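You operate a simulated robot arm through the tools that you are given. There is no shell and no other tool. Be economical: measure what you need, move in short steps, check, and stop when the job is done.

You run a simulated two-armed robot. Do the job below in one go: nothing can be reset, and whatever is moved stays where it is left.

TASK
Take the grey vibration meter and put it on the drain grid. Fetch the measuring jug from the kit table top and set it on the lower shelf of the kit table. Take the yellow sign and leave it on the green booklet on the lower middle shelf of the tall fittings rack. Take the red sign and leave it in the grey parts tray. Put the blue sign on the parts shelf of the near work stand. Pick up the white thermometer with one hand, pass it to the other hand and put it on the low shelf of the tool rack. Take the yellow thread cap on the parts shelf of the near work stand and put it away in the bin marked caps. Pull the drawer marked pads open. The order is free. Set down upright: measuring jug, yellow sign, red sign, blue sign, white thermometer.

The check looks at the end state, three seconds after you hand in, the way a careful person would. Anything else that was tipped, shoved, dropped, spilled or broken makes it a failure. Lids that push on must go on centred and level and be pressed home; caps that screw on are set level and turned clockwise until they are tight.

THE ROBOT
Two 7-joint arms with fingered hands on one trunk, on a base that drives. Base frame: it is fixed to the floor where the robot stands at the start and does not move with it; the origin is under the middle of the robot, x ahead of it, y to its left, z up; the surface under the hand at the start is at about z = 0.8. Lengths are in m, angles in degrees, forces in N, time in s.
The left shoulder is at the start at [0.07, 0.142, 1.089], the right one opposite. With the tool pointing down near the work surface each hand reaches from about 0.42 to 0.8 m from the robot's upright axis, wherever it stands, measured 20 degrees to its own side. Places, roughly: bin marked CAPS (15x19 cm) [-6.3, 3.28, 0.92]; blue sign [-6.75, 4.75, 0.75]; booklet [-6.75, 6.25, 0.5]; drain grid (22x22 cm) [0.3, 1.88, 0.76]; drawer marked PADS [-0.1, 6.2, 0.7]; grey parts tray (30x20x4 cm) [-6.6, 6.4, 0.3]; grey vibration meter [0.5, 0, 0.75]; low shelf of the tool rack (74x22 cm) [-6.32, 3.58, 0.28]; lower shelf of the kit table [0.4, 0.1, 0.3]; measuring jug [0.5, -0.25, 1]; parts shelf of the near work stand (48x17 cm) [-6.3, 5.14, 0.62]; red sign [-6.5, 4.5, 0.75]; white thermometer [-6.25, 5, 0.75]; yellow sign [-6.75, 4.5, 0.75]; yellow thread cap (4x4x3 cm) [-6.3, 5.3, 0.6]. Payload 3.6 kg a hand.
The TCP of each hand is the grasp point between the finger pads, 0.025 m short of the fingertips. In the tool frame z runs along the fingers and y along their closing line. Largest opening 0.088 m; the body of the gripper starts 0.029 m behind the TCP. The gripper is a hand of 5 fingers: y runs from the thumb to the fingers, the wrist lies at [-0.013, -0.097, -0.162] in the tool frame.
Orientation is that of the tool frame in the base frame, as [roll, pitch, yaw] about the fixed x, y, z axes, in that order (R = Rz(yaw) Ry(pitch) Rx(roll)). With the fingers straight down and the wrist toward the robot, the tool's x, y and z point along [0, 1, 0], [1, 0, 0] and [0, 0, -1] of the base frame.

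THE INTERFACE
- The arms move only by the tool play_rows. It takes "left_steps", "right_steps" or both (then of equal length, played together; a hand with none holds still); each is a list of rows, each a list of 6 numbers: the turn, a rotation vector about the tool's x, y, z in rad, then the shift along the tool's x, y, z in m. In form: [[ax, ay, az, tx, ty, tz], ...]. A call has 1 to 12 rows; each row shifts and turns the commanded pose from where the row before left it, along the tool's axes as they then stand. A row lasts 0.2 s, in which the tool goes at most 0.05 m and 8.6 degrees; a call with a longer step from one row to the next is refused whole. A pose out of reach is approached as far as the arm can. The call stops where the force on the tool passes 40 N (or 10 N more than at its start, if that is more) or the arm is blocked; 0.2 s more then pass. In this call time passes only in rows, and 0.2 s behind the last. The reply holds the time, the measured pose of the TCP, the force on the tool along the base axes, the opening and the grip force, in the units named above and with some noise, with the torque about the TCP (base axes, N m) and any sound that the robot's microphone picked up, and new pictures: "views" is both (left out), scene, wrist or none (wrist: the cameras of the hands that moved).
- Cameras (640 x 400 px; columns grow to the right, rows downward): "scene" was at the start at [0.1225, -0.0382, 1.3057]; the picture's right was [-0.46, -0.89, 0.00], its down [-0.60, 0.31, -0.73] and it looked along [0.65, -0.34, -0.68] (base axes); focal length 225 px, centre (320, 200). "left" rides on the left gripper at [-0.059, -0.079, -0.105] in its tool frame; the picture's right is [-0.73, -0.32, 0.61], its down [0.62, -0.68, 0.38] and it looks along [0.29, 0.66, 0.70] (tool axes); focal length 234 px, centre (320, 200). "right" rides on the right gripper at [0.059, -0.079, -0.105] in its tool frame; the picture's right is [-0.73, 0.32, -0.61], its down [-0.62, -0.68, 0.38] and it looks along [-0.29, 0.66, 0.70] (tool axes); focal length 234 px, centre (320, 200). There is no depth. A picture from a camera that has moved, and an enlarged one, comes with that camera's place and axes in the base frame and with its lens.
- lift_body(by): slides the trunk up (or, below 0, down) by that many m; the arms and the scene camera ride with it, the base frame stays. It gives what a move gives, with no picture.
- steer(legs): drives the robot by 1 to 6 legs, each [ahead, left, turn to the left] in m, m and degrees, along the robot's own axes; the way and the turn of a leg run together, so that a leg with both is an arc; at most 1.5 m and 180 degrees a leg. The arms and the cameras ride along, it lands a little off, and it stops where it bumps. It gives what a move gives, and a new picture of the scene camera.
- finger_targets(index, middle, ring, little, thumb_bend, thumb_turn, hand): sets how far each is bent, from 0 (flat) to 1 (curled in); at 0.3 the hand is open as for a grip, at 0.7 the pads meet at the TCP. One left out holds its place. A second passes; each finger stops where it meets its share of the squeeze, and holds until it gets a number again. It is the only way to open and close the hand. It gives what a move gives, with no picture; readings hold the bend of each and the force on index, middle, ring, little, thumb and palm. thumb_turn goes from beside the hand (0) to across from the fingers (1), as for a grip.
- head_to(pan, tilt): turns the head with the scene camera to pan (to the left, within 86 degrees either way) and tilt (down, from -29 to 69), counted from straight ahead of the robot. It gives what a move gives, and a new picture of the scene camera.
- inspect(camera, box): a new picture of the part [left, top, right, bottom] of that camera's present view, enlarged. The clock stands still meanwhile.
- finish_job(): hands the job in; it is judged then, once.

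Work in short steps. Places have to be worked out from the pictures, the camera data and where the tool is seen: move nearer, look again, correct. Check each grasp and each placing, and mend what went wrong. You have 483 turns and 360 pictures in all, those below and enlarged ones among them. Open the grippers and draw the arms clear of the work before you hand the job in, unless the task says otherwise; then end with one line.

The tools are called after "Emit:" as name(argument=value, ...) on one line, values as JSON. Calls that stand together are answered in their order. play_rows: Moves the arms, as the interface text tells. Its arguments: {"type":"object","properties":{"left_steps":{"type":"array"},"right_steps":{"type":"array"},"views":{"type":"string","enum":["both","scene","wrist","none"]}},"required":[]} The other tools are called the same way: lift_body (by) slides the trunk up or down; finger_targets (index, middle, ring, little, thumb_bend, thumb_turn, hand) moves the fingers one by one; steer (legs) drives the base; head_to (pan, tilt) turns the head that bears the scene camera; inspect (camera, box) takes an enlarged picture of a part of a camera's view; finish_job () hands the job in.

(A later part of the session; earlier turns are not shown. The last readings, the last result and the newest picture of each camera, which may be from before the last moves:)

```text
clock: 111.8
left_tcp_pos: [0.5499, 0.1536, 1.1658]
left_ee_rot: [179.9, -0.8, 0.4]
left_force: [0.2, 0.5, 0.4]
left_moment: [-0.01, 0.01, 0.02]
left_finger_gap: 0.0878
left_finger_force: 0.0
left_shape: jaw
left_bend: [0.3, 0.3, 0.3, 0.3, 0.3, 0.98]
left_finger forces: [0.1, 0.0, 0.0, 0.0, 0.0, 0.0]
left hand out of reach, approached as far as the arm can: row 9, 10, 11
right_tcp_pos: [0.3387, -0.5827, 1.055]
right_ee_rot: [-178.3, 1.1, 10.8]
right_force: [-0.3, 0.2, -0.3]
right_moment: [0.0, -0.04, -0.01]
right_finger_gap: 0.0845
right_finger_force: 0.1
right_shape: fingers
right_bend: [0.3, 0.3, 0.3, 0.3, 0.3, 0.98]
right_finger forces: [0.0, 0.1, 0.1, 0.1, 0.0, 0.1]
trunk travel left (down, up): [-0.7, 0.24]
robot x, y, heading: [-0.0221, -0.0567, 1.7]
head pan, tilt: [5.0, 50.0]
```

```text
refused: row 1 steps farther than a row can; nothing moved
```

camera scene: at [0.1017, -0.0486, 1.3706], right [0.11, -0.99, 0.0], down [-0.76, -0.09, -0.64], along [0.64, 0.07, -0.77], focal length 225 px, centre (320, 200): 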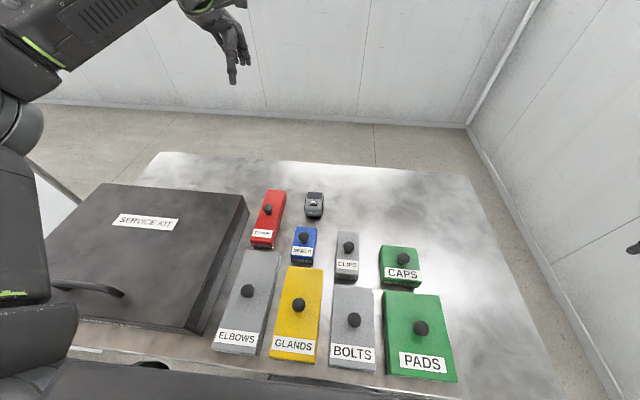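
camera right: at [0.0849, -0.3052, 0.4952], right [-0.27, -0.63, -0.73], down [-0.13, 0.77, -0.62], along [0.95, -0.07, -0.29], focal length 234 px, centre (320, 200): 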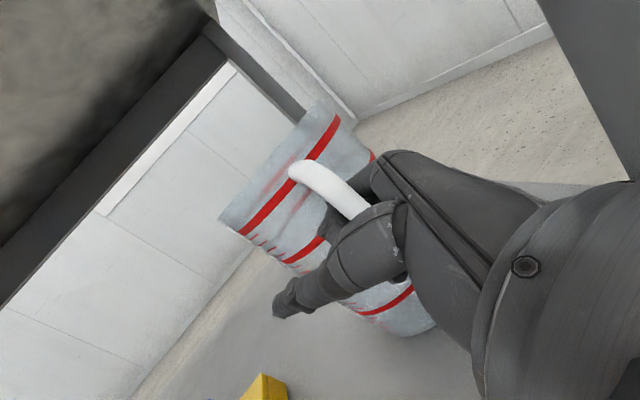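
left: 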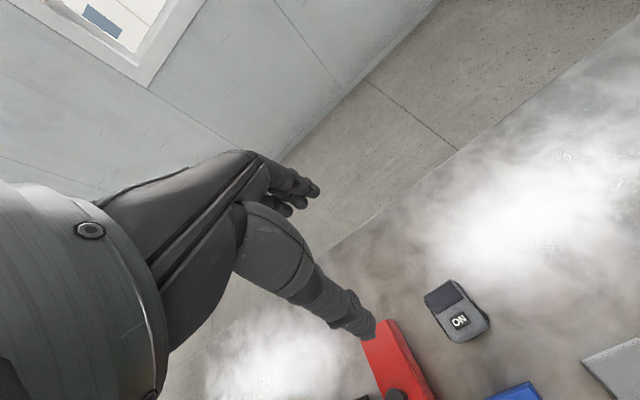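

Steps were slightly too long; I shorten them.

Emit:
play_rows(left_steps=[[0, 0, 0, -0.004, 0.03, 0.02], [0, 0, 0, -0.004, 0.03, 0.02], [0, 0, 0, -0.004, 0.03, 0.03], [0, 0, 0, -0.003, 0.03, 0.03], [0, 0, 0, 0, 0.016, 0.03], [0, 0, 0, 0, 0, 0.03]])

```text
clock: 113.2
left_tcp_pos: [0.54, 0.0182, 1.0066]
left_ee_rot: [179.8, -0.6, 0.4]
left_force: [-0.7, 0.7, -0.8]
left_moment: [-0.01, 0.01, -0.02]
left_finger_gap: 0.0878
left_finger_force: 0.0
left_shape: jaw
left_bend: [0.3, 0.3, 0.3, 0.3, 0.3, 0.98]
left_finger forces: [0.0, 0.0, 0.0, 0.1, 0.0, 0.0]
right_tcp_pos: [0.3396, -0.5828, 1.0552]
right_ee_rot: [-178.4, 1.1, 10.7]
right_force: [0.2, -0.7, -0.5]
right_moment: [0.01, 0.02, 0.01]
right_finger_gap: 0.0846
right_finger_force: 0.1
right_shape: fingers
right_bend: [0.3, 0.3, 0.3, 0.3, 0.3, 0.98]
right_finger forces: [0.0, 0.1, 0.1, 0.1, 0.0, 0.1]
trunk travel left (down, up): [-0.7, 0.24]
robot x, y, heading: [-0.0253, -0.057, 1.1]
head pan, tilt: [5.0, 50.0]
camera scene: at [0.1019, -0.048, 1.3706], right [0.11, -0.99, 0.0], down [-0.76, -0.09, -0.64], along [0.64, 0.07, -0.77], focal length 225 px, centre (320, 200)
camera left: at [0.4819, 0.0962, 1.1108], right [-0.72, 0.32, -0.61], down [0.62, 0.68, -0.38], along [0.3, -0.66, -0.69], focal length 234 px, centre (320, 200)
```

scene: 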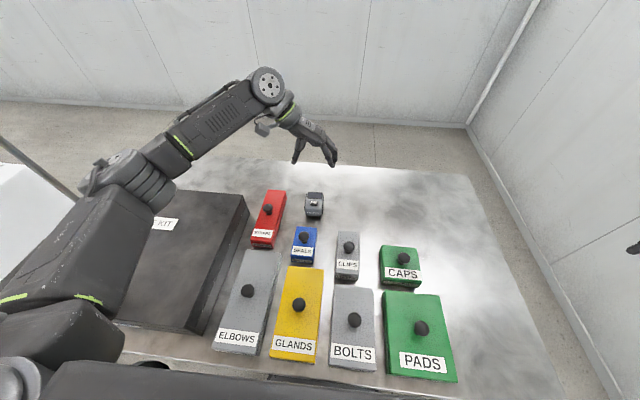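
left: 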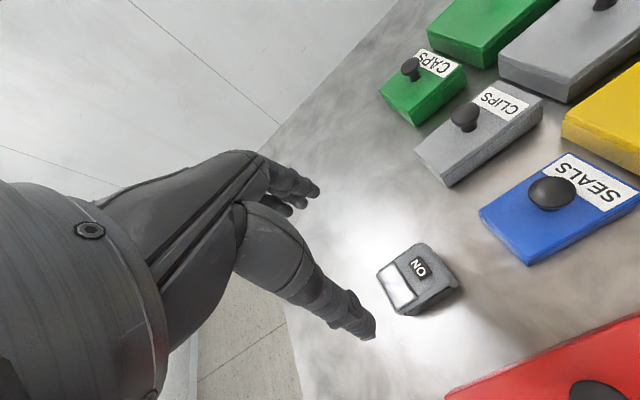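

Alignment is good (meter ≈(0.534, 0.017)). I descend to TCP z≈0.835.

Emit:
play_rows(left_steps=[[0, 0, 0, -0.005, 0, 0.04], [0, 0, 0, 0, 0, 0.04], [0, 0, 0, 0, 0, 0.04], [0, 0, 0, 0, 0, 0.03], [0, 0, 0, 0, 0, 0.018]])

Emit:
inspect(camera="scene", box=[240, 130, 400, 260])

```text
clock: 114.4
left_tcp_pos: [0.534, 0.0169, 0.8379]
left_ee_rot: [180.0, -0.5, 0.4]
left_force: [-0.6, -0.1, -0.3]
left_moment: [0.01, 0.03, 0.01]
left_finger_gap: 0.0876
left_finger_force: 0.0
left_shape: jaw
left_bend: [0.3, 0.3, 0.3, 0.3, 0.3, 0.98]
left_finger forces: [0.0, 0.1, 0.0, 0.0, 0.0, 0.0]
right_tcp_pos: [0.3391, -0.584, 1.0555]
right_ee_rot: [-178.2, 1.0, 10.8]
right_force: [1.5, -0.3, 1.0]
right_moment: [0.04, 0.0, -0.02]
right_finger_gap: 0.0844
right_finger_force: 0.1
right_shape: fingers
right_bend: [0.3, 0.3, 0.3, 0.3, 0.3, 0.98]
right_finger forces: [0.1, 0.1, 0.0, 0.0, 0.0, 0.0]
trunk travel left (down, up): [-0.7, 0.24]
robot x, y, heading: [-0.0202, -0.0572, 1.4]
head pan, tilt: [5.0, 50.0]
camera scene: at [0.1015, -0.0486, 1.3706], right [0.11, -0.99, 0.0], down [-0.76, -0.09, -0.64], along [0.64, 0.07, -0.77], focal length 225 px, centre (320, 200)
camera left: at [0.475, 0.094, 0.9421], right [-0.72, 0.32, -0.61], down [0.62, 0.68, -0.38], along [0.3, -0.66, -0.69], focal length 234 px, centre (320, 200)
```

scene: 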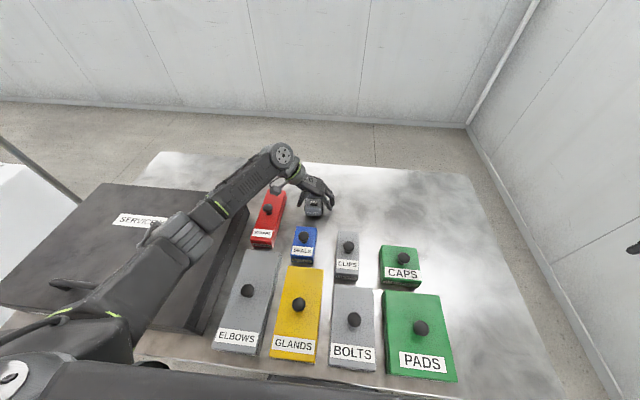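
left: 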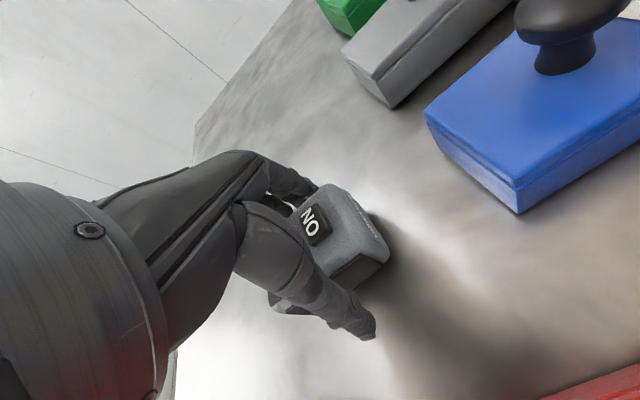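

```text
3.08 times, centred on (320, 195) of scene
camera zoom: at [0.1015, -0.0486, 1.3706], right [0.11, -0.99, 0.0], down [-0.76, -0.09, -0.64], along [0.64, 0.07, -0.77], focal length 692 px, centre (320, 215)
```

zoom: 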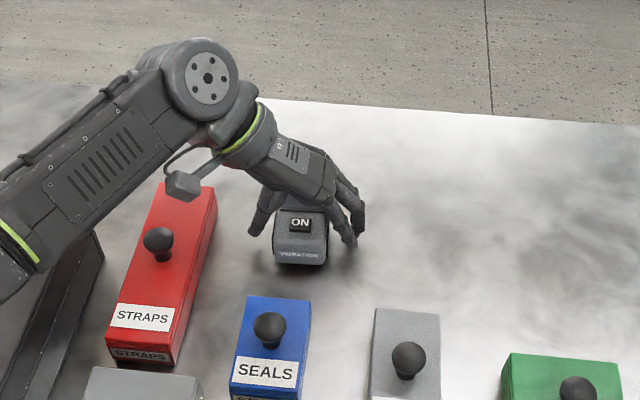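

The meter sits between thumb and fingers. I close.

Emit:
finger_targets(hand="left", index=0.7, middle=0.7, ring=0.7, little=0.7, thumb_bend=0.7)

Emit:
play_rows(left_steps=[[0, 0, 0, 0, 0, -0.02], [0, 0, 0, 0, 0, -0.03], [0, 0, 0, 0, 0, -0.04], [0, 0, 0, 0, 0, -0.04]])

```text
clock: 115.4
left_tcp_pos: [0.5344, 0.0153, 0.8389]
left_ee_rot: [179.9, -0.5, 0.3]
left_force: [0.0, -3.2, 0.1]
left_moment: [-0.23, -0.02, -0.02]
left_finger_gap: 0.0462
left_finger_force: 30.5
left_shape: fingers
left_bend: [0.53, 0.59, 0.6, 0.63, 0.51, 0.92]
left_finger forces: [11.0, 8.3, 6.3, 5.9, 27.7, 0.0]
right_tcp_pos: [0.3394, -0.5844, 1.0552]
right_ee_rot: [-178.4, 1.1, 10.7]
right_force: [0.0, -0.7, -0.4]
right_moment: [-0.02, 0.01, -0.01]
right_finger_gap: 0.0847
right_finger_force: 0.1
right_shape: fingers
right_bend: [0.3, 0.3, 0.3, 0.3, 0.3, 0.98]
right_finger forces: [0.0, 0.0, 0.0, 0.0, 0.0, 0.0]
trunk travel left (down, up): [-0.7, 0.24]
robot x, y, heading: [-0.0217, -0.0593, 1.3]
head pan, tilt: [5.0, 50.0]
```

```text
clock: 116.4
left_tcp_pos: [0.535, 0.018, 0.9669]
left_ee_rot: [179.9, -0.4, 0.2]
left_force: [-0.5, -0.3, -3.2]
left_moment: [-0.04, 0.03, 0.04]
left_finger_gap: 0.0465
left_finger_force: 28.1
left_shape: fingers
left_bend: [0.54, 0.6, 0.61, 0.64, 0.51, 0.91]
left_finger forces: [10.2, 7.6, 5.6, 5.3, 28.5, 0.1]
right_tcp_pos: [0.3385, -0.5843, 1.0546]
right_ee_rot: [-178.3, 1.1, 10.8]
right_force: [0.0, 0.4, 0.0]
right_moment: [0.0, 0.02, 0.01]
right_finger_gap: 0.0842
right_finger_force: 0.1
right_shape: fingers
right_bend: [0.3, 0.3, 0.3, 0.3, 0.3, 0.98]
right_finger forces: [0.0, 0.1, 0.0, 0.1, 0.0, 0.0]
trunk travel left (down, up): [-0.7, 0.24]
robot x, y, heading: [-0.025, -0.0594, 1.4]
head pan, tilt: [5.0, 50.0]
camera scene: at [0.1014, -0.0487, 1.3705], right [0.11, -0.99, 0.0], down [-0.76, -0.09, -0.64], along [0.64, 0.07, -0.77], focal length 225 px, centre (320, 200)
camera left: at [0.4754, 0.097, 1.0701], right [-0.72, 0.32, -0.61], down [0.62, 0.68, -0.38], along [0.3, -0.66, -0.69], focal length 234 px, centre (320, 200)
```

scene: 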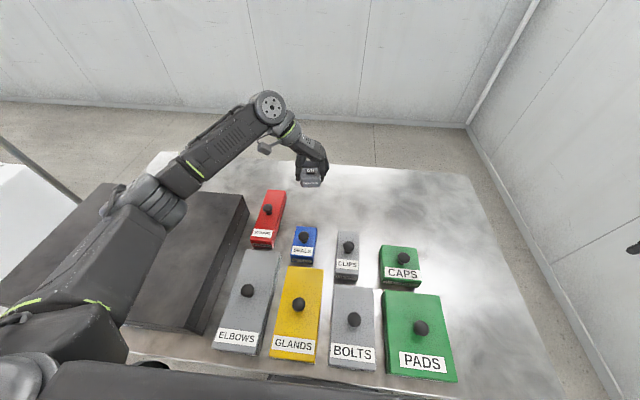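
left: 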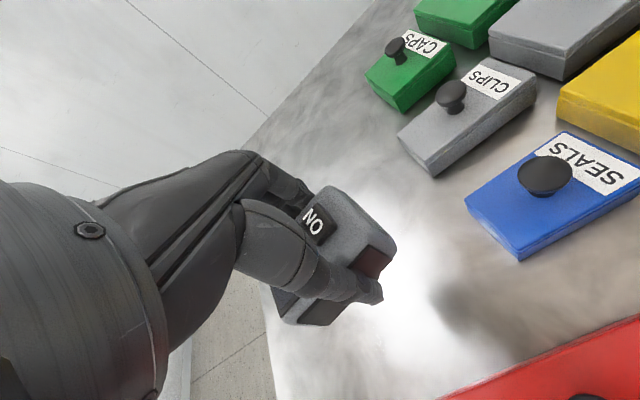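

Meter is held firmly. I raise it, back away and head to the drain grid at y≈1.9.

Emit:
lift_body(by=0.12)

Emit:
steer(legs=[[-0.85, 0, 0], [0, 0.9, 0], [0, 0.85, 0]])

```text
clock: 117.9
left_tcp_pos: [0.5359, 0.0189, 1.0866]
left_ee_rot: [180.0, -0.4, 0.4]
left_force: [-1.1, -0.3, -3.6]
left_moment: [0.01, 0.05, 0.04]
left_finger_gap: 0.0459
left_finger_force: 28.2
left_shape: fingers
left_bend: [0.54, 0.6, 0.61, 0.64, 0.51, 0.91]
left_finger forces: [10.2, 7.7, 5.6, 5.2, 28.4, 0.0]
right_tcp_pos: [0.3393, -0.5823, 1.1747]
right_ee_rot: [-178.3, 1.1, 10.6]
right_force: [-0.4, -0.3, -1.1]
right_moment: [-0.03, -0.02, 0.05]
right_finger_gap: 0.0846
right_finger_force: 0.0
right_shape: fingers
right_bend: [0.3, 0.3, 0.3, 0.3, 0.3, 0.98]
right_finger forces: [0.1, 0.0, 0.0, 0.1, 0.1, 0.0]
trunk travel left (down, up): [-0.82, 0.12]
robot x, y, heading: [-0.0222, -0.0543, 1.2]
head pan, tilt: [5.0, 50.0]
```

```text
clock: 131.0
left_tcp_pos: [-0.416, 1.7518, 1.0857]
left_ee_rot: [179.9, -0.4, 2.0]
left_force: [0.3, -0.8, -3.6]
left_moment: [0.0, 0.02, -0.02]
left_finger_gap: 0.0459
left_finger_force: 28.1
left_shape: fingers
left_bend: [0.54, 0.6, 0.61, 0.64, 0.51, 0.91]
left_finger forces: [10.2, 7.5, 5.5, 5.2, 28.2, 0.0]
right_tcp_pos: [-0.5947, 1.1436, 1.1743]
right_ee_rot: [-178.2, 1.1, 12.3]
right_force: [0.1, -0.1, -0.1]
right_moment: [0.0, -0.01, 0.01]
right_finger_gap: 0.0844
right_finger_force: 0.0
right_shape: fingers
right_bend: [0.3, 0.3, 0.3, 0.3, 0.3, 0.98]
right_finger forces: [0.0, 0.0, 0.0, 0.1, 0.0, 0.0]
trunk travel left (down, up): [-0.82, 0.12]
robot x, y, heading: [-0.9772, 1.66, 3.2]
head pan, tilt: [5.0, 50.0]
camera scene: at [-0.8474, 1.6708, 1.4905], right [0.14, -0.99, 0.0], down [-0.76, -0.11, -0.64], along [0.64, 0.09, -0.77], focal length 225 px, centre (320, 200)
```

scene: 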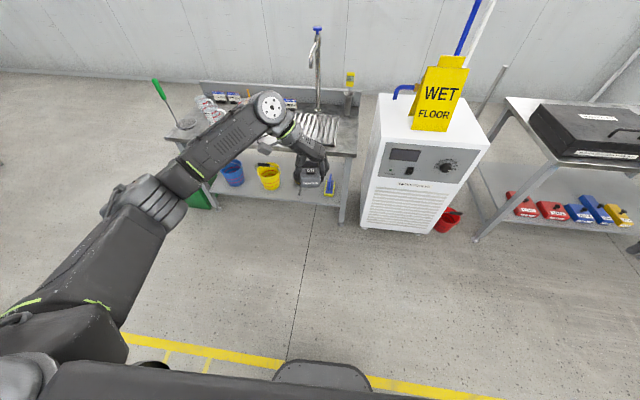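

The grid is at about (0.28, 1.85), beside the tap. I approach.

Emit:
steer(legs=[[0.6, 0.06, -3]])

Emit:
head_to(pan=5, tilt=45)

```text
clock: 134.3
left_tcp_pos: [0.173, 1.7907, 1.0865]
left_ee_rot: [179.9, -0.5, -1.4]
left_force: [-0.2, 0.0, -3.5]
left_moment: [-0.01, 0.02, 0.01]
left_finger_gap: 0.0463
left_finger_force: 28.3
left_shape: fingers
left_bend: [0.54, 0.6, 0.61, 0.64, 0.51, 0.91]
left_finger forces: [10.2, 7.5, 5.5, 5.3, 28.2, 0.1]
right_tcp_pos: [-0.0419, 1.1956, 1.1758]
right_ee_rot: [-178.3, 1.2, 8.9]
right_force: [0.0, 0.7, 0.3]
right_moment: [0.01, 0.0, 0.0]
right_finger_gap: 0.0847
right_finger_force: 0.1
right_shape: fingers
right_bend: [0.3, 0.3, 0.3, 0.3, 0.3, 0.98]
right_finger forces: [0.0, 0.0, 0.1, 0.0, 0.1, 0.0]
trunk travel left (down, up): [-0.82, 0.12]
robot x, y, heading: [-0.3897, 1.7281, -0.4]
head pan, tilt: [5.0, 50.0]
camera scene: at [-0.2621, 1.7374, 1.4906], right [0.08, -1.0, 0.0], down [-0.76, -0.06, -0.64], along [0.64, 0.05, -0.77], focal length 225 px, centre (320, 200)
```

scene: 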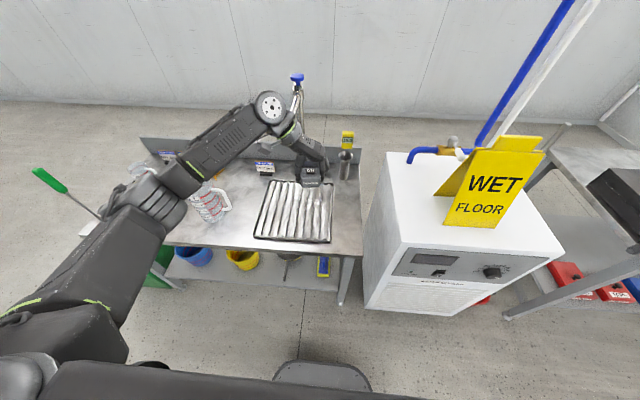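

```text
clock: 135.0
left_tcp_pos: [0.174, 1.7917, 1.0853]
left_ee_rot: [179.8, -0.3, -1.5]
left_force: [-0.2, 0.6, -3.8]
left_moment: [-0.05, -0.01, 0.0]
left_finger_gap: 0.046
left_finger_force: 28.1
left_shape: fingers
left_bend: [0.54, 0.6, 0.61, 0.64, 0.51, 0.91]
left_finger forces: [10.2, 7.5, 5.5, 5.3, 28.2, 0.0]
right_tcp_pos: [-0.0422, 1.1945, 1.1745]
right_ee_rot: [-178.4, 1.0, 8.9]
right_force: [-0.2, -0.4, 0.5]
right_moment: [0.0, 0.0, -0.01]
right_finger_gap: 0.0846
right_finger_force: 0.0
right_shape: fingers
right_bend: [0.3, 0.3, 0.3, 0.3, 0.3, 0.98]
right_finger forces: [0.1, 0.0, 0.1, 0.0, 0.0, 0.0]
trunk travel left (down, up): [-0.82, 0.12]
robot x, y, heading: [-0.3881, 1.7334, -0.3]
head pan, tilt: [5.0, 45.0]
camera scene: at [-0.2566, 1.7378, 1.4974], right [0.08, -1.0, 0.0], down [-0.71, -0.06, -0.71], along [0.7, 0.06, -0.71], focal length 225 px, centre (320, 200)
```

scene: 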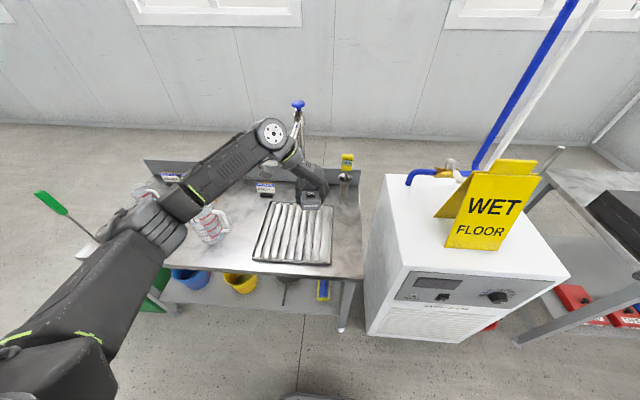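

Grid centre ≈(0.267, 1.89). I move the meter above it.

Emit:
play_rows(left_steps=[[0, 0, 0, 0.03, -0.03, 0], [0, 0, 0, 0.03, -0.035, 0], [0, 0, 0, 0.03, -0.035, 0], [0, 0, 0, 0, 0, 0.04], [0, 0, 0, 0, 0, 0.04], [0, 0, 0, 0, 0, 0.04]])

```text
clock: 136.4
left_tcp_pos: [0.249, 1.8858, 0.9718]
left_ee_rot: [-180.0, -0.6, -1.4]
left_force: [-0.8, 0.8, -3.9]
left_moment: [-0.05, 0.03, 0.0]
left_finger_gap: 0.0458
left_finger_force: 27.3
left_shape: fingers
left_bend: [0.54, 0.61, 0.62, 0.65, 0.51, 0.91]
left_finger forces: [10.7, 7.0, 5.2, 5.0, 27.4, 0.0]
left hand out of reach, approached as far as the arm can: row 3, 5, 6
right_tcp_pos: [-0.0412, 1.1941, 1.1733]
right_ee_rot: [-178.3, 1.1, 8.9]
right_force: [-0.4, 0.1, 0.5]
right_moment: [-0.03, 0.0, 0.03]
right_finger_gap: 0.0846
right_finger_force: 0.0
right_shape: fingers
right_bend: [0.3, 0.3, 0.3, 0.3, 0.3, 0.98]
right_finger forces: [0.1, 0.1, 0.0, 0.0, 0.0, 0.0]
trunk travel left (down, up): [-0.82, 0.12]
robot x, y, heading: [-0.3888, 1.7305, -0.3]
head pan, tilt: [5.0, 45.0]
camera scene: at [-0.2579, 1.7368, 1.4976], right [0.08, -1.0, 0.0], down [-0.7, -0.06, -0.71], along [0.71, 0.06, -0.71], focal length 225 px, centre (320, 200)
camera left: at [0.1932, 1.9655, 1.0757], right [-0.71, 0.34, -0.61], down [0.65, 0.66, -0.38], along [0.28, -0.67, -0.69], focal length 234 px, centre (320, 200)
```

scene: 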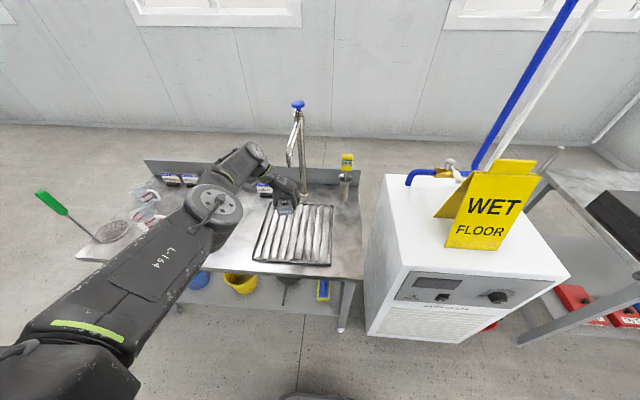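
left: 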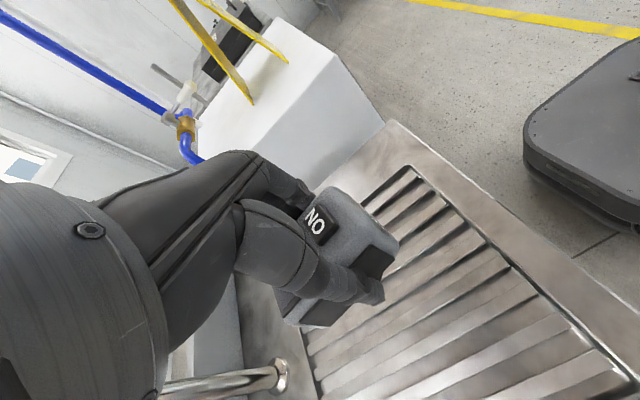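

The meter is near the grid's middle. I move the base a bit closer to gain reach, then lower.

Emit:
steer(legs=[[0.05, -0.01, 0]])

Emit:
lift_body(by=-0.1)

Emit:
inspect(camera="left", box=[200, 100, 640, 400])

```text
clock: 137.3
left_tcp_pos: [0.2955, 1.8772, 0.9745]
left_ee_rot: [179.8, -0.7, -1.6]
left_force: [-0.1, 0.4, -3.6]
left_moment: [-0.02, -0.01, 0.04]
left_finger_gap: 0.0461
left_finger_force: 27.3
left_shape: fingers
left_bend: [0.54, 0.61, 0.62, 0.65, 0.51, 0.91]
left_finger forces: [10.8, 7.0, 5.2, 4.9, 27.4, 0.0]
right_tcp_pos: [0.0045, 1.1858, 1.1775]
right_ee_rot: [-178.5, 0.8, 8.9]
right_force: [-0.1, 0.5, -0.6]
right_moment: [0.0, -0.03, 0.03]
right_finger_gap: 0.0848
right_finger_force: 0.0
right_shape: fingers
right_bend: [0.3, 0.3, 0.3, 0.3, 0.3, 0.98]
right_finger forces: [0.0, 0.0, 0.0, 0.0, 0.0, 0.0]
trunk travel left (down, up): [-0.82, 0.12]
robot x, y, heading: [-0.3383, 1.7228, -0.3]
head pan, tilt: [5.0, 45.0]
camera scene: at [-0.2144, 1.7294, 1.4982], right [0.08, -1.0, 0.0], down [-0.7, -0.06, -0.71], along [0.71, 0.06, -0.7], focal length 225 px, centre (320, 200)
```

scene: 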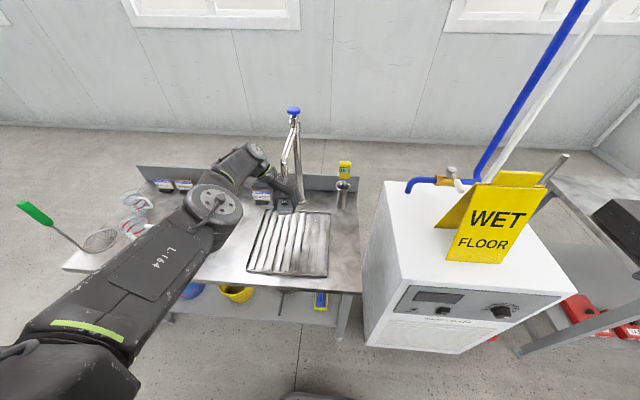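

```text
clock: 138.7
left_tcp_pos: [0.3007, 1.876, 0.8714]
left_ee_rot: [180.0, -0.4, -1.5]
left_force: [-0.2, -0.6, -3.0]
left_moment: [-0.06, 0.04, 0.01]
left_finger_gap: 0.0459
left_finger_force: 27.6
left_shape: fingers
left_bend: [0.54, 0.61, 0.62, 0.65, 0.51, 0.91]
left_finger forces: [10.7, 7.0, 5.2, 4.9, 27.5, 0.0]
right_tcp_pos: [0.0093, 1.1845, 1.0756]
right_ee_rot: [-178.4, 1.2, 9.0]
right_force: [0.3, 0.1, -0.3]
right_moment: [-0.01, 0.03, 0.03]
right_finger_gap: 0.0843
right_finger_force: 0.0
right_shape: fingers
right_bend: [0.3, 0.3, 0.3, 0.3, 0.3, 0.98]
right_finger forces: [0.1, 0.1, 0.0, 0.1, 0.0, 0.0]
trunk travel left (down, up): [-0.72, 0.22]
robot x, y, heading: [-0.3373, 1.7233, -0.3]
head pan, tilt: [5.0, 45.0]
```

```text
1.33 times, centred on (420, 250) of left
camera zoom: at [0.244, 1.9559, 0.9748], right [-0.71, 0.34, -0.61], down [0.64, 0.66, -0.38], along [0.28, -0.67, -0.69], focal length 312 px, centre (187, 133)
```

zoom: 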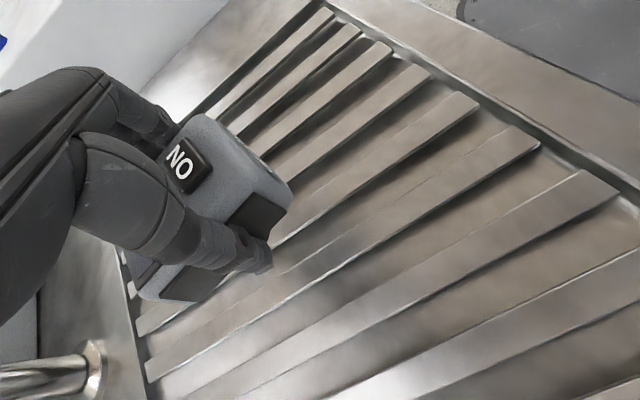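

The meter is over the grid toward its back; I shift 3 cm toward me and lower.

Emit:
play_rows(left_steps=[[0, 0, 0, -0.03, 0, 0.01], [0, 0, 0, 0, 0, 0.02], [0, 0, 0, 0, 0, 0.01], [0, 0, 0, 0, 0, 0.01]])

```text
clock: 139.7
left_tcp_pos: [0.2857, 1.8789, 0.8283]
left_ee_rot: [179.9, -0.4, -1.5]
left_force: [-0.2, -0.6, -3.6]
left_moment: [-0.04, -0.05, 0.0]
left_finger_gap: 0.0459
left_finger_force: 27.6
left_shape: fingers
left_bend: [0.54, 0.61, 0.62, 0.65, 0.51, 0.91]
left_finger forces: [10.7, 6.9, 5.1, 4.8, 27.3, 0.0]
left hand out of reach, approached as far as the arm can: row 1, 3, 4
right_tcp_pos: [0.0089, 1.1844, 1.0751]
right_ee_rot: [-178.4, 1.1, 8.9]
right_force: [0.0, 0.9, 0.3]
right_moment: [0.0, 0.0, -0.02]
right_finger_gap: 0.0847
right_finger_force: 0.1
right_shape: fingers
right_bend: [0.3, 0.3, 0.3, 0.3, 0.3, 0.98]
right_finger forces: [0.0, 0.0, 0.0, 0.1, 0.0, 0.1]
trunk travel left (down, up): [-0.72, 0.22]
robot x, y, heading: [-0.3396, 1.7191, -0.4]
head pan, tilt: [5.0, 45.0]
camera scene: at [-0.2068, 1.7276, 1.3974], right [0.08, -1.0, 0.0], down [-0.71, -0.06, -0.71], along [0.7, 0.06, -0.71], focal length 225 px, centre (320, 200)
camera left: at [0.2301, 1.9592, 0.9326], right [-0.71, 0.34, -0.61], down [0.64, 0.66, -0.38], along [0.28, -0.67, -0.69], focal length 234 px, centre (320, 200)
```

scene: 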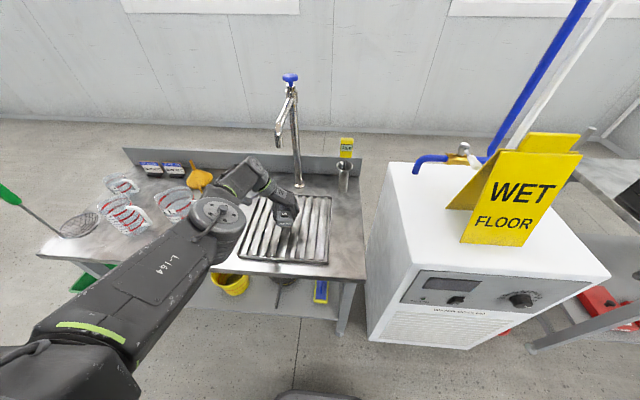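
left: 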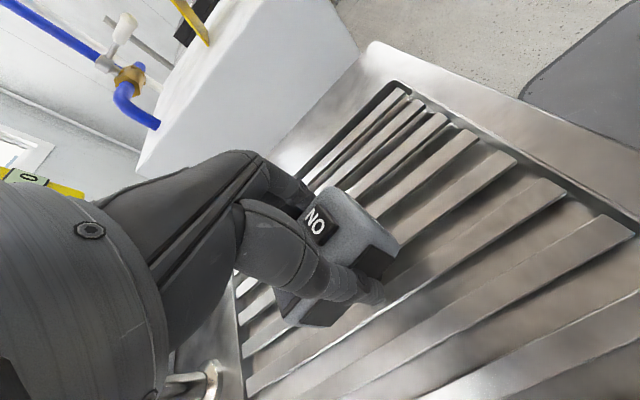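

Central on the grid. I lower with the trunk in small amounts until contact.

Emit:
lift_body(by=-0.012)

Emit:
lift_body(by=-0.01)

```text
clock: 140.3
left_tcp_pos: [0.2852, 1.8791, 0.8168]
left_ee_rot: [179.9, -0.3, -1.5]
left_force: [0.1, 0.2, -4.0]
left_moment: [-0.01, -0.01, -0.03]
left_finger_gap: 0.0458
left_finger_force: 27.4
left_shape: fingers
left_bend: [0.54, 0.61, 0.62, 0.65, 0.51, 0.91]
left_finger forces: [10.8, 6.9, 5.0, 4.7, 27.5, 0.0]
right_tcp_pos: [0.0082, 1.1844, 1.0627]
right_ee_rot: [-178.5, 1.1, 8.9]
right_force: [-0.6, -0.4, -0.6]
right_moment: [0.0, -0.02, -0.02]
right_finger_gap: 0.0843
right_finger_force: 0.1
right_shape: fingers
right_bend: [0.3, 0.3, 0.3, 0.3, 0.3, 0.98]
right_finger forces: [0.0, 0.1, 0.1, 0.0, 0.0, 0.0]
trunk travel left (down, up): [-0.708, 0.232]
robot x, y, heading: [-0.3419, 1.7225, -0.5]
head pan, tilt: [5.0, 45.0]
```

```text
clock: 140.8
left_tcp_pos: [0.2868, 1.8798, 0.8073]
left_ee_rot: [179.9, -0.4, -1.6]
left_force: [-0.3, -0.3, -3.1]
left_moment: [-0.03, 0.03, 0.0]
left_finger_gap: 0.046
left_finger_force: 27.3
left_shape: fingers
left_bend: [0.54, 0.61, 0.62, 0.65, 0.51, 0.91]
left_finger forces: [10.7, 6.9, 5.0, 4.9, 27.4, 0.1]
right_tcp_pos: [0.0094, 1.1847, 1.0535]
right_ee_rot: [-178.3, 1.2, 8.9]
right_force: [-0.9, 0.2, 0.6]
right_moment: [-0.02, 0.0, -0.03]
right_finger_gap: 0.0843
right_finger_force: 0.2
right_shape: fingers
right_bend: [0.3, 0.3, 0.3, 0.3, 0.3, 0.98]
right_finger forces: [0.0, 0.0, 0.0, 0.0, 0.1, 0.0]
trunk travel left (down, up): [-0.698, 0.242]
robot x, y, heading: [-0.3367, 1.7183, -0.6]
head pan, tilt: [5.0, 45.0]
```

Emit:
lift_body(by=-0.01)

Emit:
lift_body(by=-0.008)

Emit:
inspect(camera="left", box=[200, 100, 640, 400])

```text
clock: 141.4
left_tcp_pos: [0.2859, 1.8785, 0.7996]
left_ee_rot: [179.9, -0.6, -1.4]
left_force: [0.7, 1.2, 13.6]
left_moment: [-0.2, -0.1, 0.0]
left_finger_gap: 0.046
left_finger_force: 28.4
left_shape: fingers
left_bend: [0.54, 0.61, 0.62, 0.65, 0.51, 0.91]
left_finger forces: [10.5, 7.2, 5.5, 4.5, 29.6, 0.0]
right_tcp_pos: [0.0073, 1.1849, 1.0437]
right_ee_rot: [-178.3, 1.1, 8.9]
right_force: [0.1, 0.1, -0.4]
right_moment: [-0.01, 0.0, -0.02]
right_finger_gap: 0.0846
right_finger_force: 0.1
right_shape: fingers
right_bend: [0.3, 0.3, 0.3, 0.3, 0.3, 0.98]
right_finger forces: [0.0, 0.1, 0.0, 0.0, 0.0, 0.1]
trunk travel left (down, up): [-0.688, 0.252]
robot x, y, heading: [-0.3371, 1.716, -0.4]
head pan, tilt: [5.0, 45.0]
```

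```text
clock: 142.0
left_tcp_pos: [0.2855, 1.879, 0.7981]
left_ee_rot: [179.6, -1.0, -1.3]
left_force: [-6.7, 0.0, 27.3]
left_moment: [-0.38, -0.1, -0.06]
left_finger_gap: 0.0465
left_finger_force: 28.9
left_shape: fingers
left_bend: [0.55, 0.61, 0.62, 0.66, 0.53, 0.9]
left_finger forces: [9.6, 7.9, 5.7, 4.3, 30.2, 0.0]
right_tcp_pos: [0.0053, 1.1843, 1.0371]
right_ee_rot: [-178.3, 1.0, 8.9]
right_force: [-0.5, -0.5, 0.3]
right_moment: [-0.02, 0.01, -0.02]
right_finger_gap: 0.0846
right_finger_force: 0.0
right_shape: fingers
right_bend: [0.3, 0.3, 0.3, 0.3, 0.3, 0.98]
right_finger forces: [0.1, 0.0, 0.0, 0.0, 0.0, 0.0]
trunk travel left (down, up): [-0.68, 0.26]
robot x, y, heading: [-0.3386, 1.7193, -0.2]
head pan, tilt: [5.0, 45.0]
stopped: the force on the tool passed its limit at 42 N (the readings are from after the stop); the commanded pose is now the measured one
```

```text
1.33 times, centred on (420, 250) of left
camera zoom: at [0.2286, 1.9589, 0.9002], right [-0.71, 0.33, -0.62], down [0.65, 0.67, -0.38], along [0.29, -0.67, -0.69], focal length 312 px, centre (187, 133)
```

zoom: 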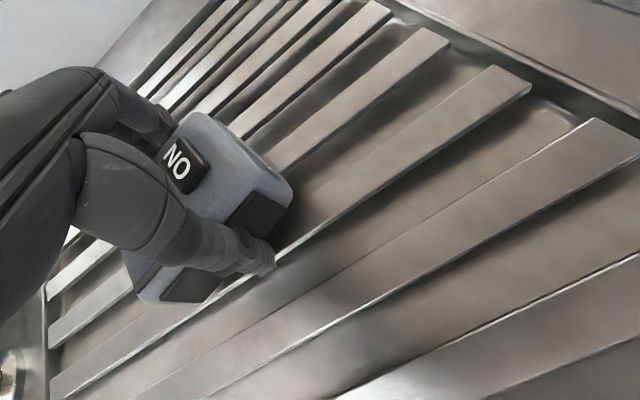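

Contact made. I relieve a few mm and release, then lift clear.

Emit:
lift_body(by=0.006)

Emit:
finger_targets(hand="left", index=0.3, middle=0.3, ring=0.3, little=0.3, thumb_bend=0.3, thumb_turn=1)

Emit:
lift_body(by=0.2)

Emit:
inspect(camera="scene", box=[180, 120, 420, 300])

```text
clock: 142.5
left_tcp_pos: [0.2878, 1.8782, 0.7987]
left_ee_rot: [179.8, -0.7, -1.3]
left_force: [-2.4, -2.2, 4.0]
left_moment: [-0.21, -0.03, -0.05]
left_finger_gap: 0.0457
left_finger_force: 27.2
left_shape: fingers
left_bend: [0.54, 0.61, 0.62, 0.66, 0.53, 0.91]
left_finger forces: [10.9, 7.3, 5.4, 4.6, 26.6, 0.1]
right_tcp_pos: [0.0064, 1.1853, 1.041]
right_ee_rot: [-178.3, 1.0, 8.9]
right_force: [-0.1, -0.7, 0.6]
right_moment: [-0.01, -0.03, 0.03]
right_finger_gap: 0.0846
right_finger_force: 0.1
right_shape: fingers
right_bend: [0.3, 0.3, 0.3, 0.3, 0.3, 0.98]
right_finger forces: [0.0, 0.0, 0.1, 0.0, 0.0, 0.0]
trunk travel left (down, up): [-0.686, 0.254]
robot x, y, heading: [-0.3386, 1.7201, -0.3]
head pan, tilt: [5.0, 45.0]
```

```text
clock: 143.5
left_tcp_pos: [0.288, 1.8799, 0.7977]
left_ee_rot: [179.8, -0.9, -1.2]
left_force: [0.1, 0.4, -0.4]
left_moment: [-0.03, -0.01, 0.01]
left_finger_gap: 0.0848
left_finger_force: 0.0
left_shape: fingers
left_bend: [0.3, 0.3, 0.3, 0.3, 0.3, 0.98]
left_finger forces: [0.0, 0.0, 0.0, 0.1, 0.2, 0.1]
right_tcp_pos: [0.0079, 1.1852, 1.0419]
right_ee_rot: [-178.3, 1.0, 8.9]
right_force: [0.5, -0.4, -0.1]
right_moment: [0.0, 0.02, 0.02]
right_finger_gap: 0.0844
right_finger_force: 0.0
right_shape: fingers
right_bend: [0.3, 0.3, 0.3, 0.3, 0.3, 0.98]
right_finger forces: [0.1, 0.0, 0.0, 0.1, 0.0, 0.0]
trunk travel left (down, up): [-0.686, 0.254]
robot x, y, heading: [-0.3393, 1.7175, -0.3]
head pan, tilt: [5.0, 45.0]
```

```text
clock: 145.7
left_tcp_pos: [0.2879, 1.8797, 0.9988]
left_ee_rot: [179.7, -0.8, -1.4]
left_force: [-1.0, 0.9, -3.2]
left_moment: [-0.06, 0.04, 0.06]
left_finger_gap: 0.0849
left_finger_force: 1.6
left_shape: fingers
left_bend: [0.3, 0.3, 0.3, 0.3, 0.3, 0.98]
left_finger forces: [0.0, 0.0, 0.1, 0.1, 0.0, 2.7]
right_tcp_pos: [0.0094, 1.1852, 1.2419]
right_ee_rot: [-178.4, 1.2, 8.9]
right_force: [0.2, 0.4, 0.0]
right_moment: [-0.02, 0.0, -0.02]
right_finger_gap: 0.0847
right_finger_force: 0.1
right_shape: fingers
right_bend: [0.3, 0.3, 0.3, 0.3, 0.3, 0.98]
right_finger forces: [0.0, 0.1, 0.1, 0.0, 0.0, 0.0]
trunk travel left (down, up): [-0.886, 0.054]
robot x, y, heading: [-0.3387, 1.7222, -0.5]
head pan, tilt: [5.0, 45.0]
```

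```text
2.22 times, centred on (300, 210) of scene
camera zoom: at [-0.2075, 1.7278, 1.5638], right [0.08, -1.0, 0.0], down [-0.7, -0.06, -0.71], along [0.7, 0.06, -0.71], focal length 499 px, centre (364, 178)
```

zoom: 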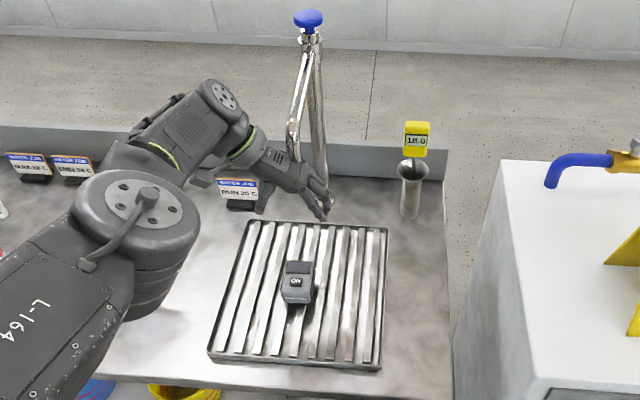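

The meter rests on the grid. The palm reads a light contact—maybe the tap; I look before moving.

Emit:
inspect(camera="left", box=[0, 0, 640, 400])

Emit:
inspect(camera="scene", box=[250, 110, 370, 230])

```text
1.00 times, centred on (320, 200) of left (not enlarged: the box is as wide or as high as the picture)
camera zoom: at [0.231, 1.9597, 1.1019], right [-0.71, 0.34, -0.62], down [0.64, 0.67, -0.38], along [0.28, -0.67, -0.69], focal length 234 px, centre (320, 200)
```

zoom: 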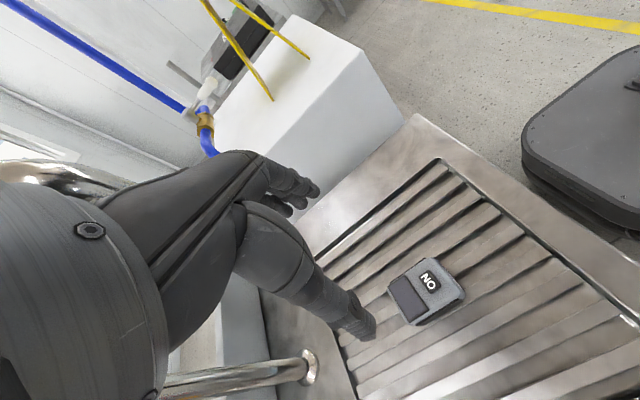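

```text
3.33 times, centred on (310, 170) of scene
camera zoom: at [-0.2075, 1.7278, 1.5638], right [0.08, -1.0, 0.0], down [-0.7, -0.06, -0.71], along [0.7, 0.06, -0.71], focal length 749 px, centre (353, 300)
```

zoom: 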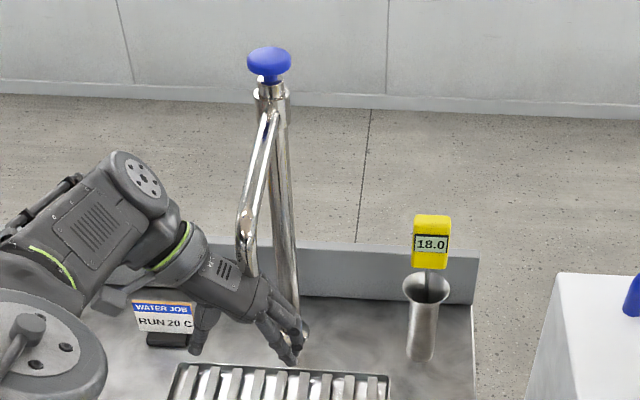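

The spout touches the back of the hand. I lower 4 cm, then back straight out.

Emit:
lift_body(by=-0.05)

Emit:
steer(legs=[[-0.4, 0, 0]])

```text
clock: 146.6
left_tcp_pos: [0.2883, 1.8799, 0.9481]
left_ee_rot: [179.7, -0.8, -1.3]
left_force: [0.0, 1.0, 0.0]
left_moment: [-0.03, -0.01, 0.01]
left_finger_gap: 0.0847
left_finger_force: 0.0
left_shape: fingers
left_bend: [0.3, 0.3, 0.3, 0.3, 0.3, 0.98]
left_finger forces: [0.0, 0.1, 0.0, 0.1, 0.0, 0.0]
right_tcp_pos: [0.0078, 1.1841, 1.1912]
right_ee_rot: [-178.5, 1.1, 8.9]
right_force: [1.2, 0.4, 0.1]
right_moment: [-0.02, 0.03, 0.0]
right_finger_gap: 0.0848
right_finger_force: 0.2
right_shape: fingers
right_bend: [0.3, 0.3, 0.3, 0.3, 0.3, 0.98]
right_finger forces: [0.1, 0.1, 0.0, 0.0, 0.1, 0.0]
trunk travel left (down, up): [-0.836, 0.104]
robot x, y, heading: [-0.3387, 1.7219, -0.6]
head pan, tilt: [5.0, 45.0]
```

```text
clock: 149.1
left_tcp_pos: [-0.1213, 1.8826, 0.9479]
left_ee_rot: [179.8, -0.7, -1.3]
left_force: [-0.3, -0.2, 0.1]
left_moment: [0.01, 0.02, 0.04]
left_finger_gap: 0.0847
left_finger_force: 0.0
left_shape: fingers
left_bend: [0.3, 0.3, 0.3, 0.3, 0.3, 0.98]
left_finger forces: [0.0, 0.1, 0.0, 0.0, 0.0, 0.0]
right_tcp_pos: [-0.3998, 1.1875, 1.1909]
right_ee_rot: [-178.3, 1.2, 8.9]
right_force: [0.2, 0.5, -0.2]
right_moment: [0.01, -0.03, 0.01]
right_finger_gap: 0.0847
right_finger_force: 0.0
right_shape: fingers
right_bend: [0.3, 0.3, 0.3, 0.3, 0.3, 0.98]
right_finger forces: [0.1, 0.0, 0.0, 0.0, 0.0, 0.0]
trunk travel left (down, up): [-0.836, 0.104]
robot x, y, heading: [-0.7445, 1.7226, -0.2]
head pan, tilt: [5.0, 45.0]
camera scene: at [-0.6169, 1.7303, 1.5137], right [0.08, -1.0, 0.0], down [-0.71, -0.06, -0.71], along [0.7, 0.06, -0.71], focal length 225 px, centre (320, 200)
```

scene: 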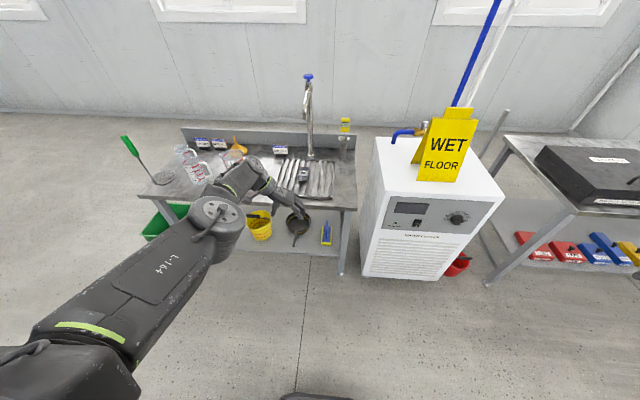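

Meter done. Next the PADS drawer near (-0.1, 6.2). I turn left to see the way.

Emit:
steer(legs=[[-0.35, 0, 0], [0, 0, 90]])

Emit:
head_to(pan=0, tilt=20)

```text
clock: 155.1
left_tcp_pos: [-1.2209, 2.3595, 0.9487]
left_ee_rot: [179.7, -0.8, 85.1]
left_force: [0.2, -0.3, 0.0]
left_moment: [0.02, 0.02, 0.0]
left_finger_gap: 0.0846
left_finger_force: 0.1
left_shape: fingers
left_bend: [0.3, 0.3, 0.3, 0.3, 0.3, 0.98]
left_finger forces: [0.1, 0.0, 0.0, 0.0, 0.1, 0.1]
right_tcp_pos: [-0.5457, 2.0374, 1.1904]
right_ee_rot: [-178.3, 1.2, 95.3]
right_force: [0.8, 0.9, 0.1]
right_moment: [-0.01, -0.01, 0.02]
right_finger_gap: 0.0845
right_finger_force: 0.0
right_shape: fingers
right_bend: [0.3, 0.3, 0.3, 0.3, 0.3, 0.98]
right_finger forces: [0.1, 0.0, 0.1, 0.1, 0.1, 0.0]
trunk travel left (down, up): [-0.836, 0.104]
robot x, y, heading: [-1.1041, 1.7246, 86.0]
head pan, tilt: [5.0, 45.0]
camera scene: at [-1.1013, 1.8569, 1.5139], right [1.0, 0.02, 0.0], down [0.01, -0.71, -0.71], along [-0.01, 0.71, -0.71], focal length 225 px, centre (320, 200)
```

scene: 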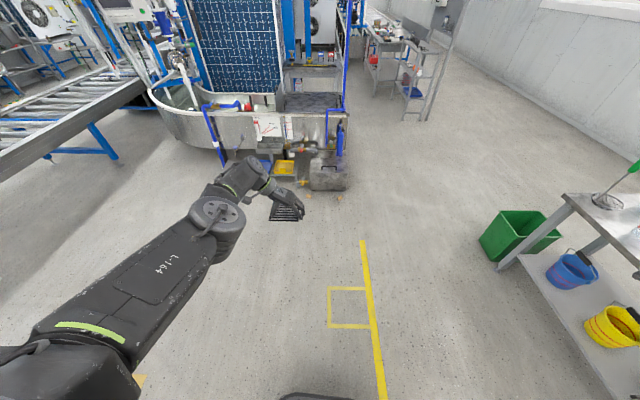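

```text
clock: 156.0
left_tcp_pos: [-1.2221, 2.3585, 0.9485]
left_ee_rot: [179.7, -0.7, 85.1]
left_force: [0.5, 0.1, 0.3]
left_moment: [0.0, -0.02, 0.01]
left_finger_gap: 0.0847
left_finger_force: 0.0
left_shape: fingers
left_bend: [0.3, 0.3, 0.3, 0.3, 0.3, 0.98]
left_finger forces: [0.1, 0.0, 0.0, 0.0, 0.1, 0.0]
right_tcp_pos: [-0.5456, 2.0373, 1.1929]
right_ee_rot: [-178.2, 1.1, 95.5]
right_force: [-0.9, -0.3, -0.1]
right_moment: [-0.02, 0.02, -0.01]
right_finger_gap: 0.0845
right_finger_force: 0.0
right_shape: fingers
right_bend: [0.3, 0.3, 0.3, 0.3, 0.3, 0.98]
right_finger forces: [0.0, 0.0, 0.1, 0.0, 0.0, 0.0]
trunk travel left (down, up): [-0.836, 0.104]
robot x, y, heading: [-1.1025, 1.7251, 86.1]
head pan, tilt: [0.0, 20.0]
camera scene: at [-1.0937, 1.8686, 1.5525], right [1.0, -0.07, 0.0], down [-0.02, -0.34, -0.94], along [0.06, 0.94, -0.34], focal length 225 px, centre (320, 200)
```

scene: 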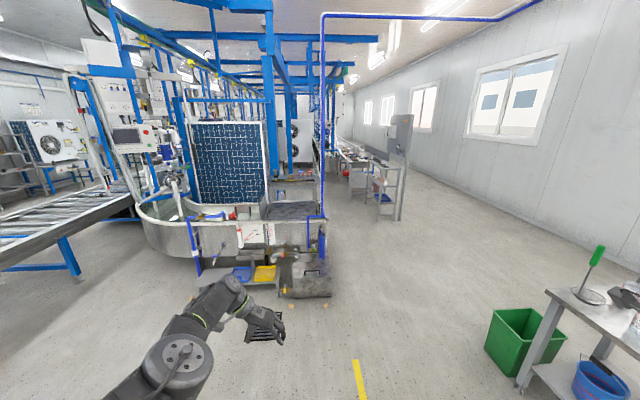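

The aisle runs along x≈-0.4. I drive forward along it.

Emit:
steer(legs=[[1.4, -0.55, 0], [0.5, 0, 4]])

```text
refused: leg 1 is longer than a leg can be; nothing moved
```

Emit:
steer(legs=[[1.2, -0.55, 0], [0.7, 0, 4]])

```text
clock: 165.9
left_tcp_pos: [-0.5669, 4.176, 0.9497]
left_ee_rot: [179.8, -0.8, 88.3]
left_force: [0.4, 0.2, -0.4]
left_moment: [0.02, 0.0, -0.04]
left_finger_gap: 0.0846
left_finger_force: 0.0
left_shape: fingers
left_bend: [0.3, 0.3, 0.3, 0.3, 0.3, 0.98]
left_finger forces: [0.0, 0.1, 0.1, 0.1, 0.0, 0.0]
right_tcp_pos: [0.1252, 3.8909, 1.1914]
right_ee_rot: [-178.2, 1.1, 98.3]
right_force: [1.0, -1.0, 0.1]
right_moment: [0.02, 0.0, 0.02]
right_finger_gap: 0.0844
right_finger_force: 0.1
right_shape: fingers
right_bend: [0.3, 0.3, 0.3, 0.3, 0.3, 0.98]
right_finger forces: [0.0, 0.1, 0.0, 0.1, 0.1, 0.1]
trunk travel left (down, up): [-0.836, 0.104]
robot x, y, heading: [-0.4128, 3.5509, 89.2]
head pan, tilt: [0.0, 20.0]
camera scene: at [-0.4129, 3.6923, 1.5527], right [1.0, -0.02, 0.0], down [-0.01, -0.34, -0.94], along [0.02, 0.94, -0.34], focal length 225 px, centre (320, 200)
```

scene: 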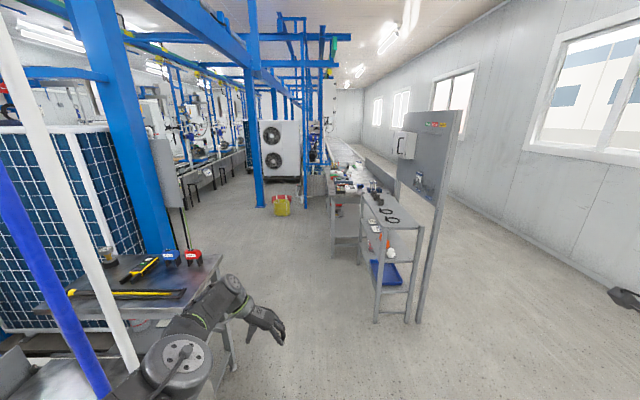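

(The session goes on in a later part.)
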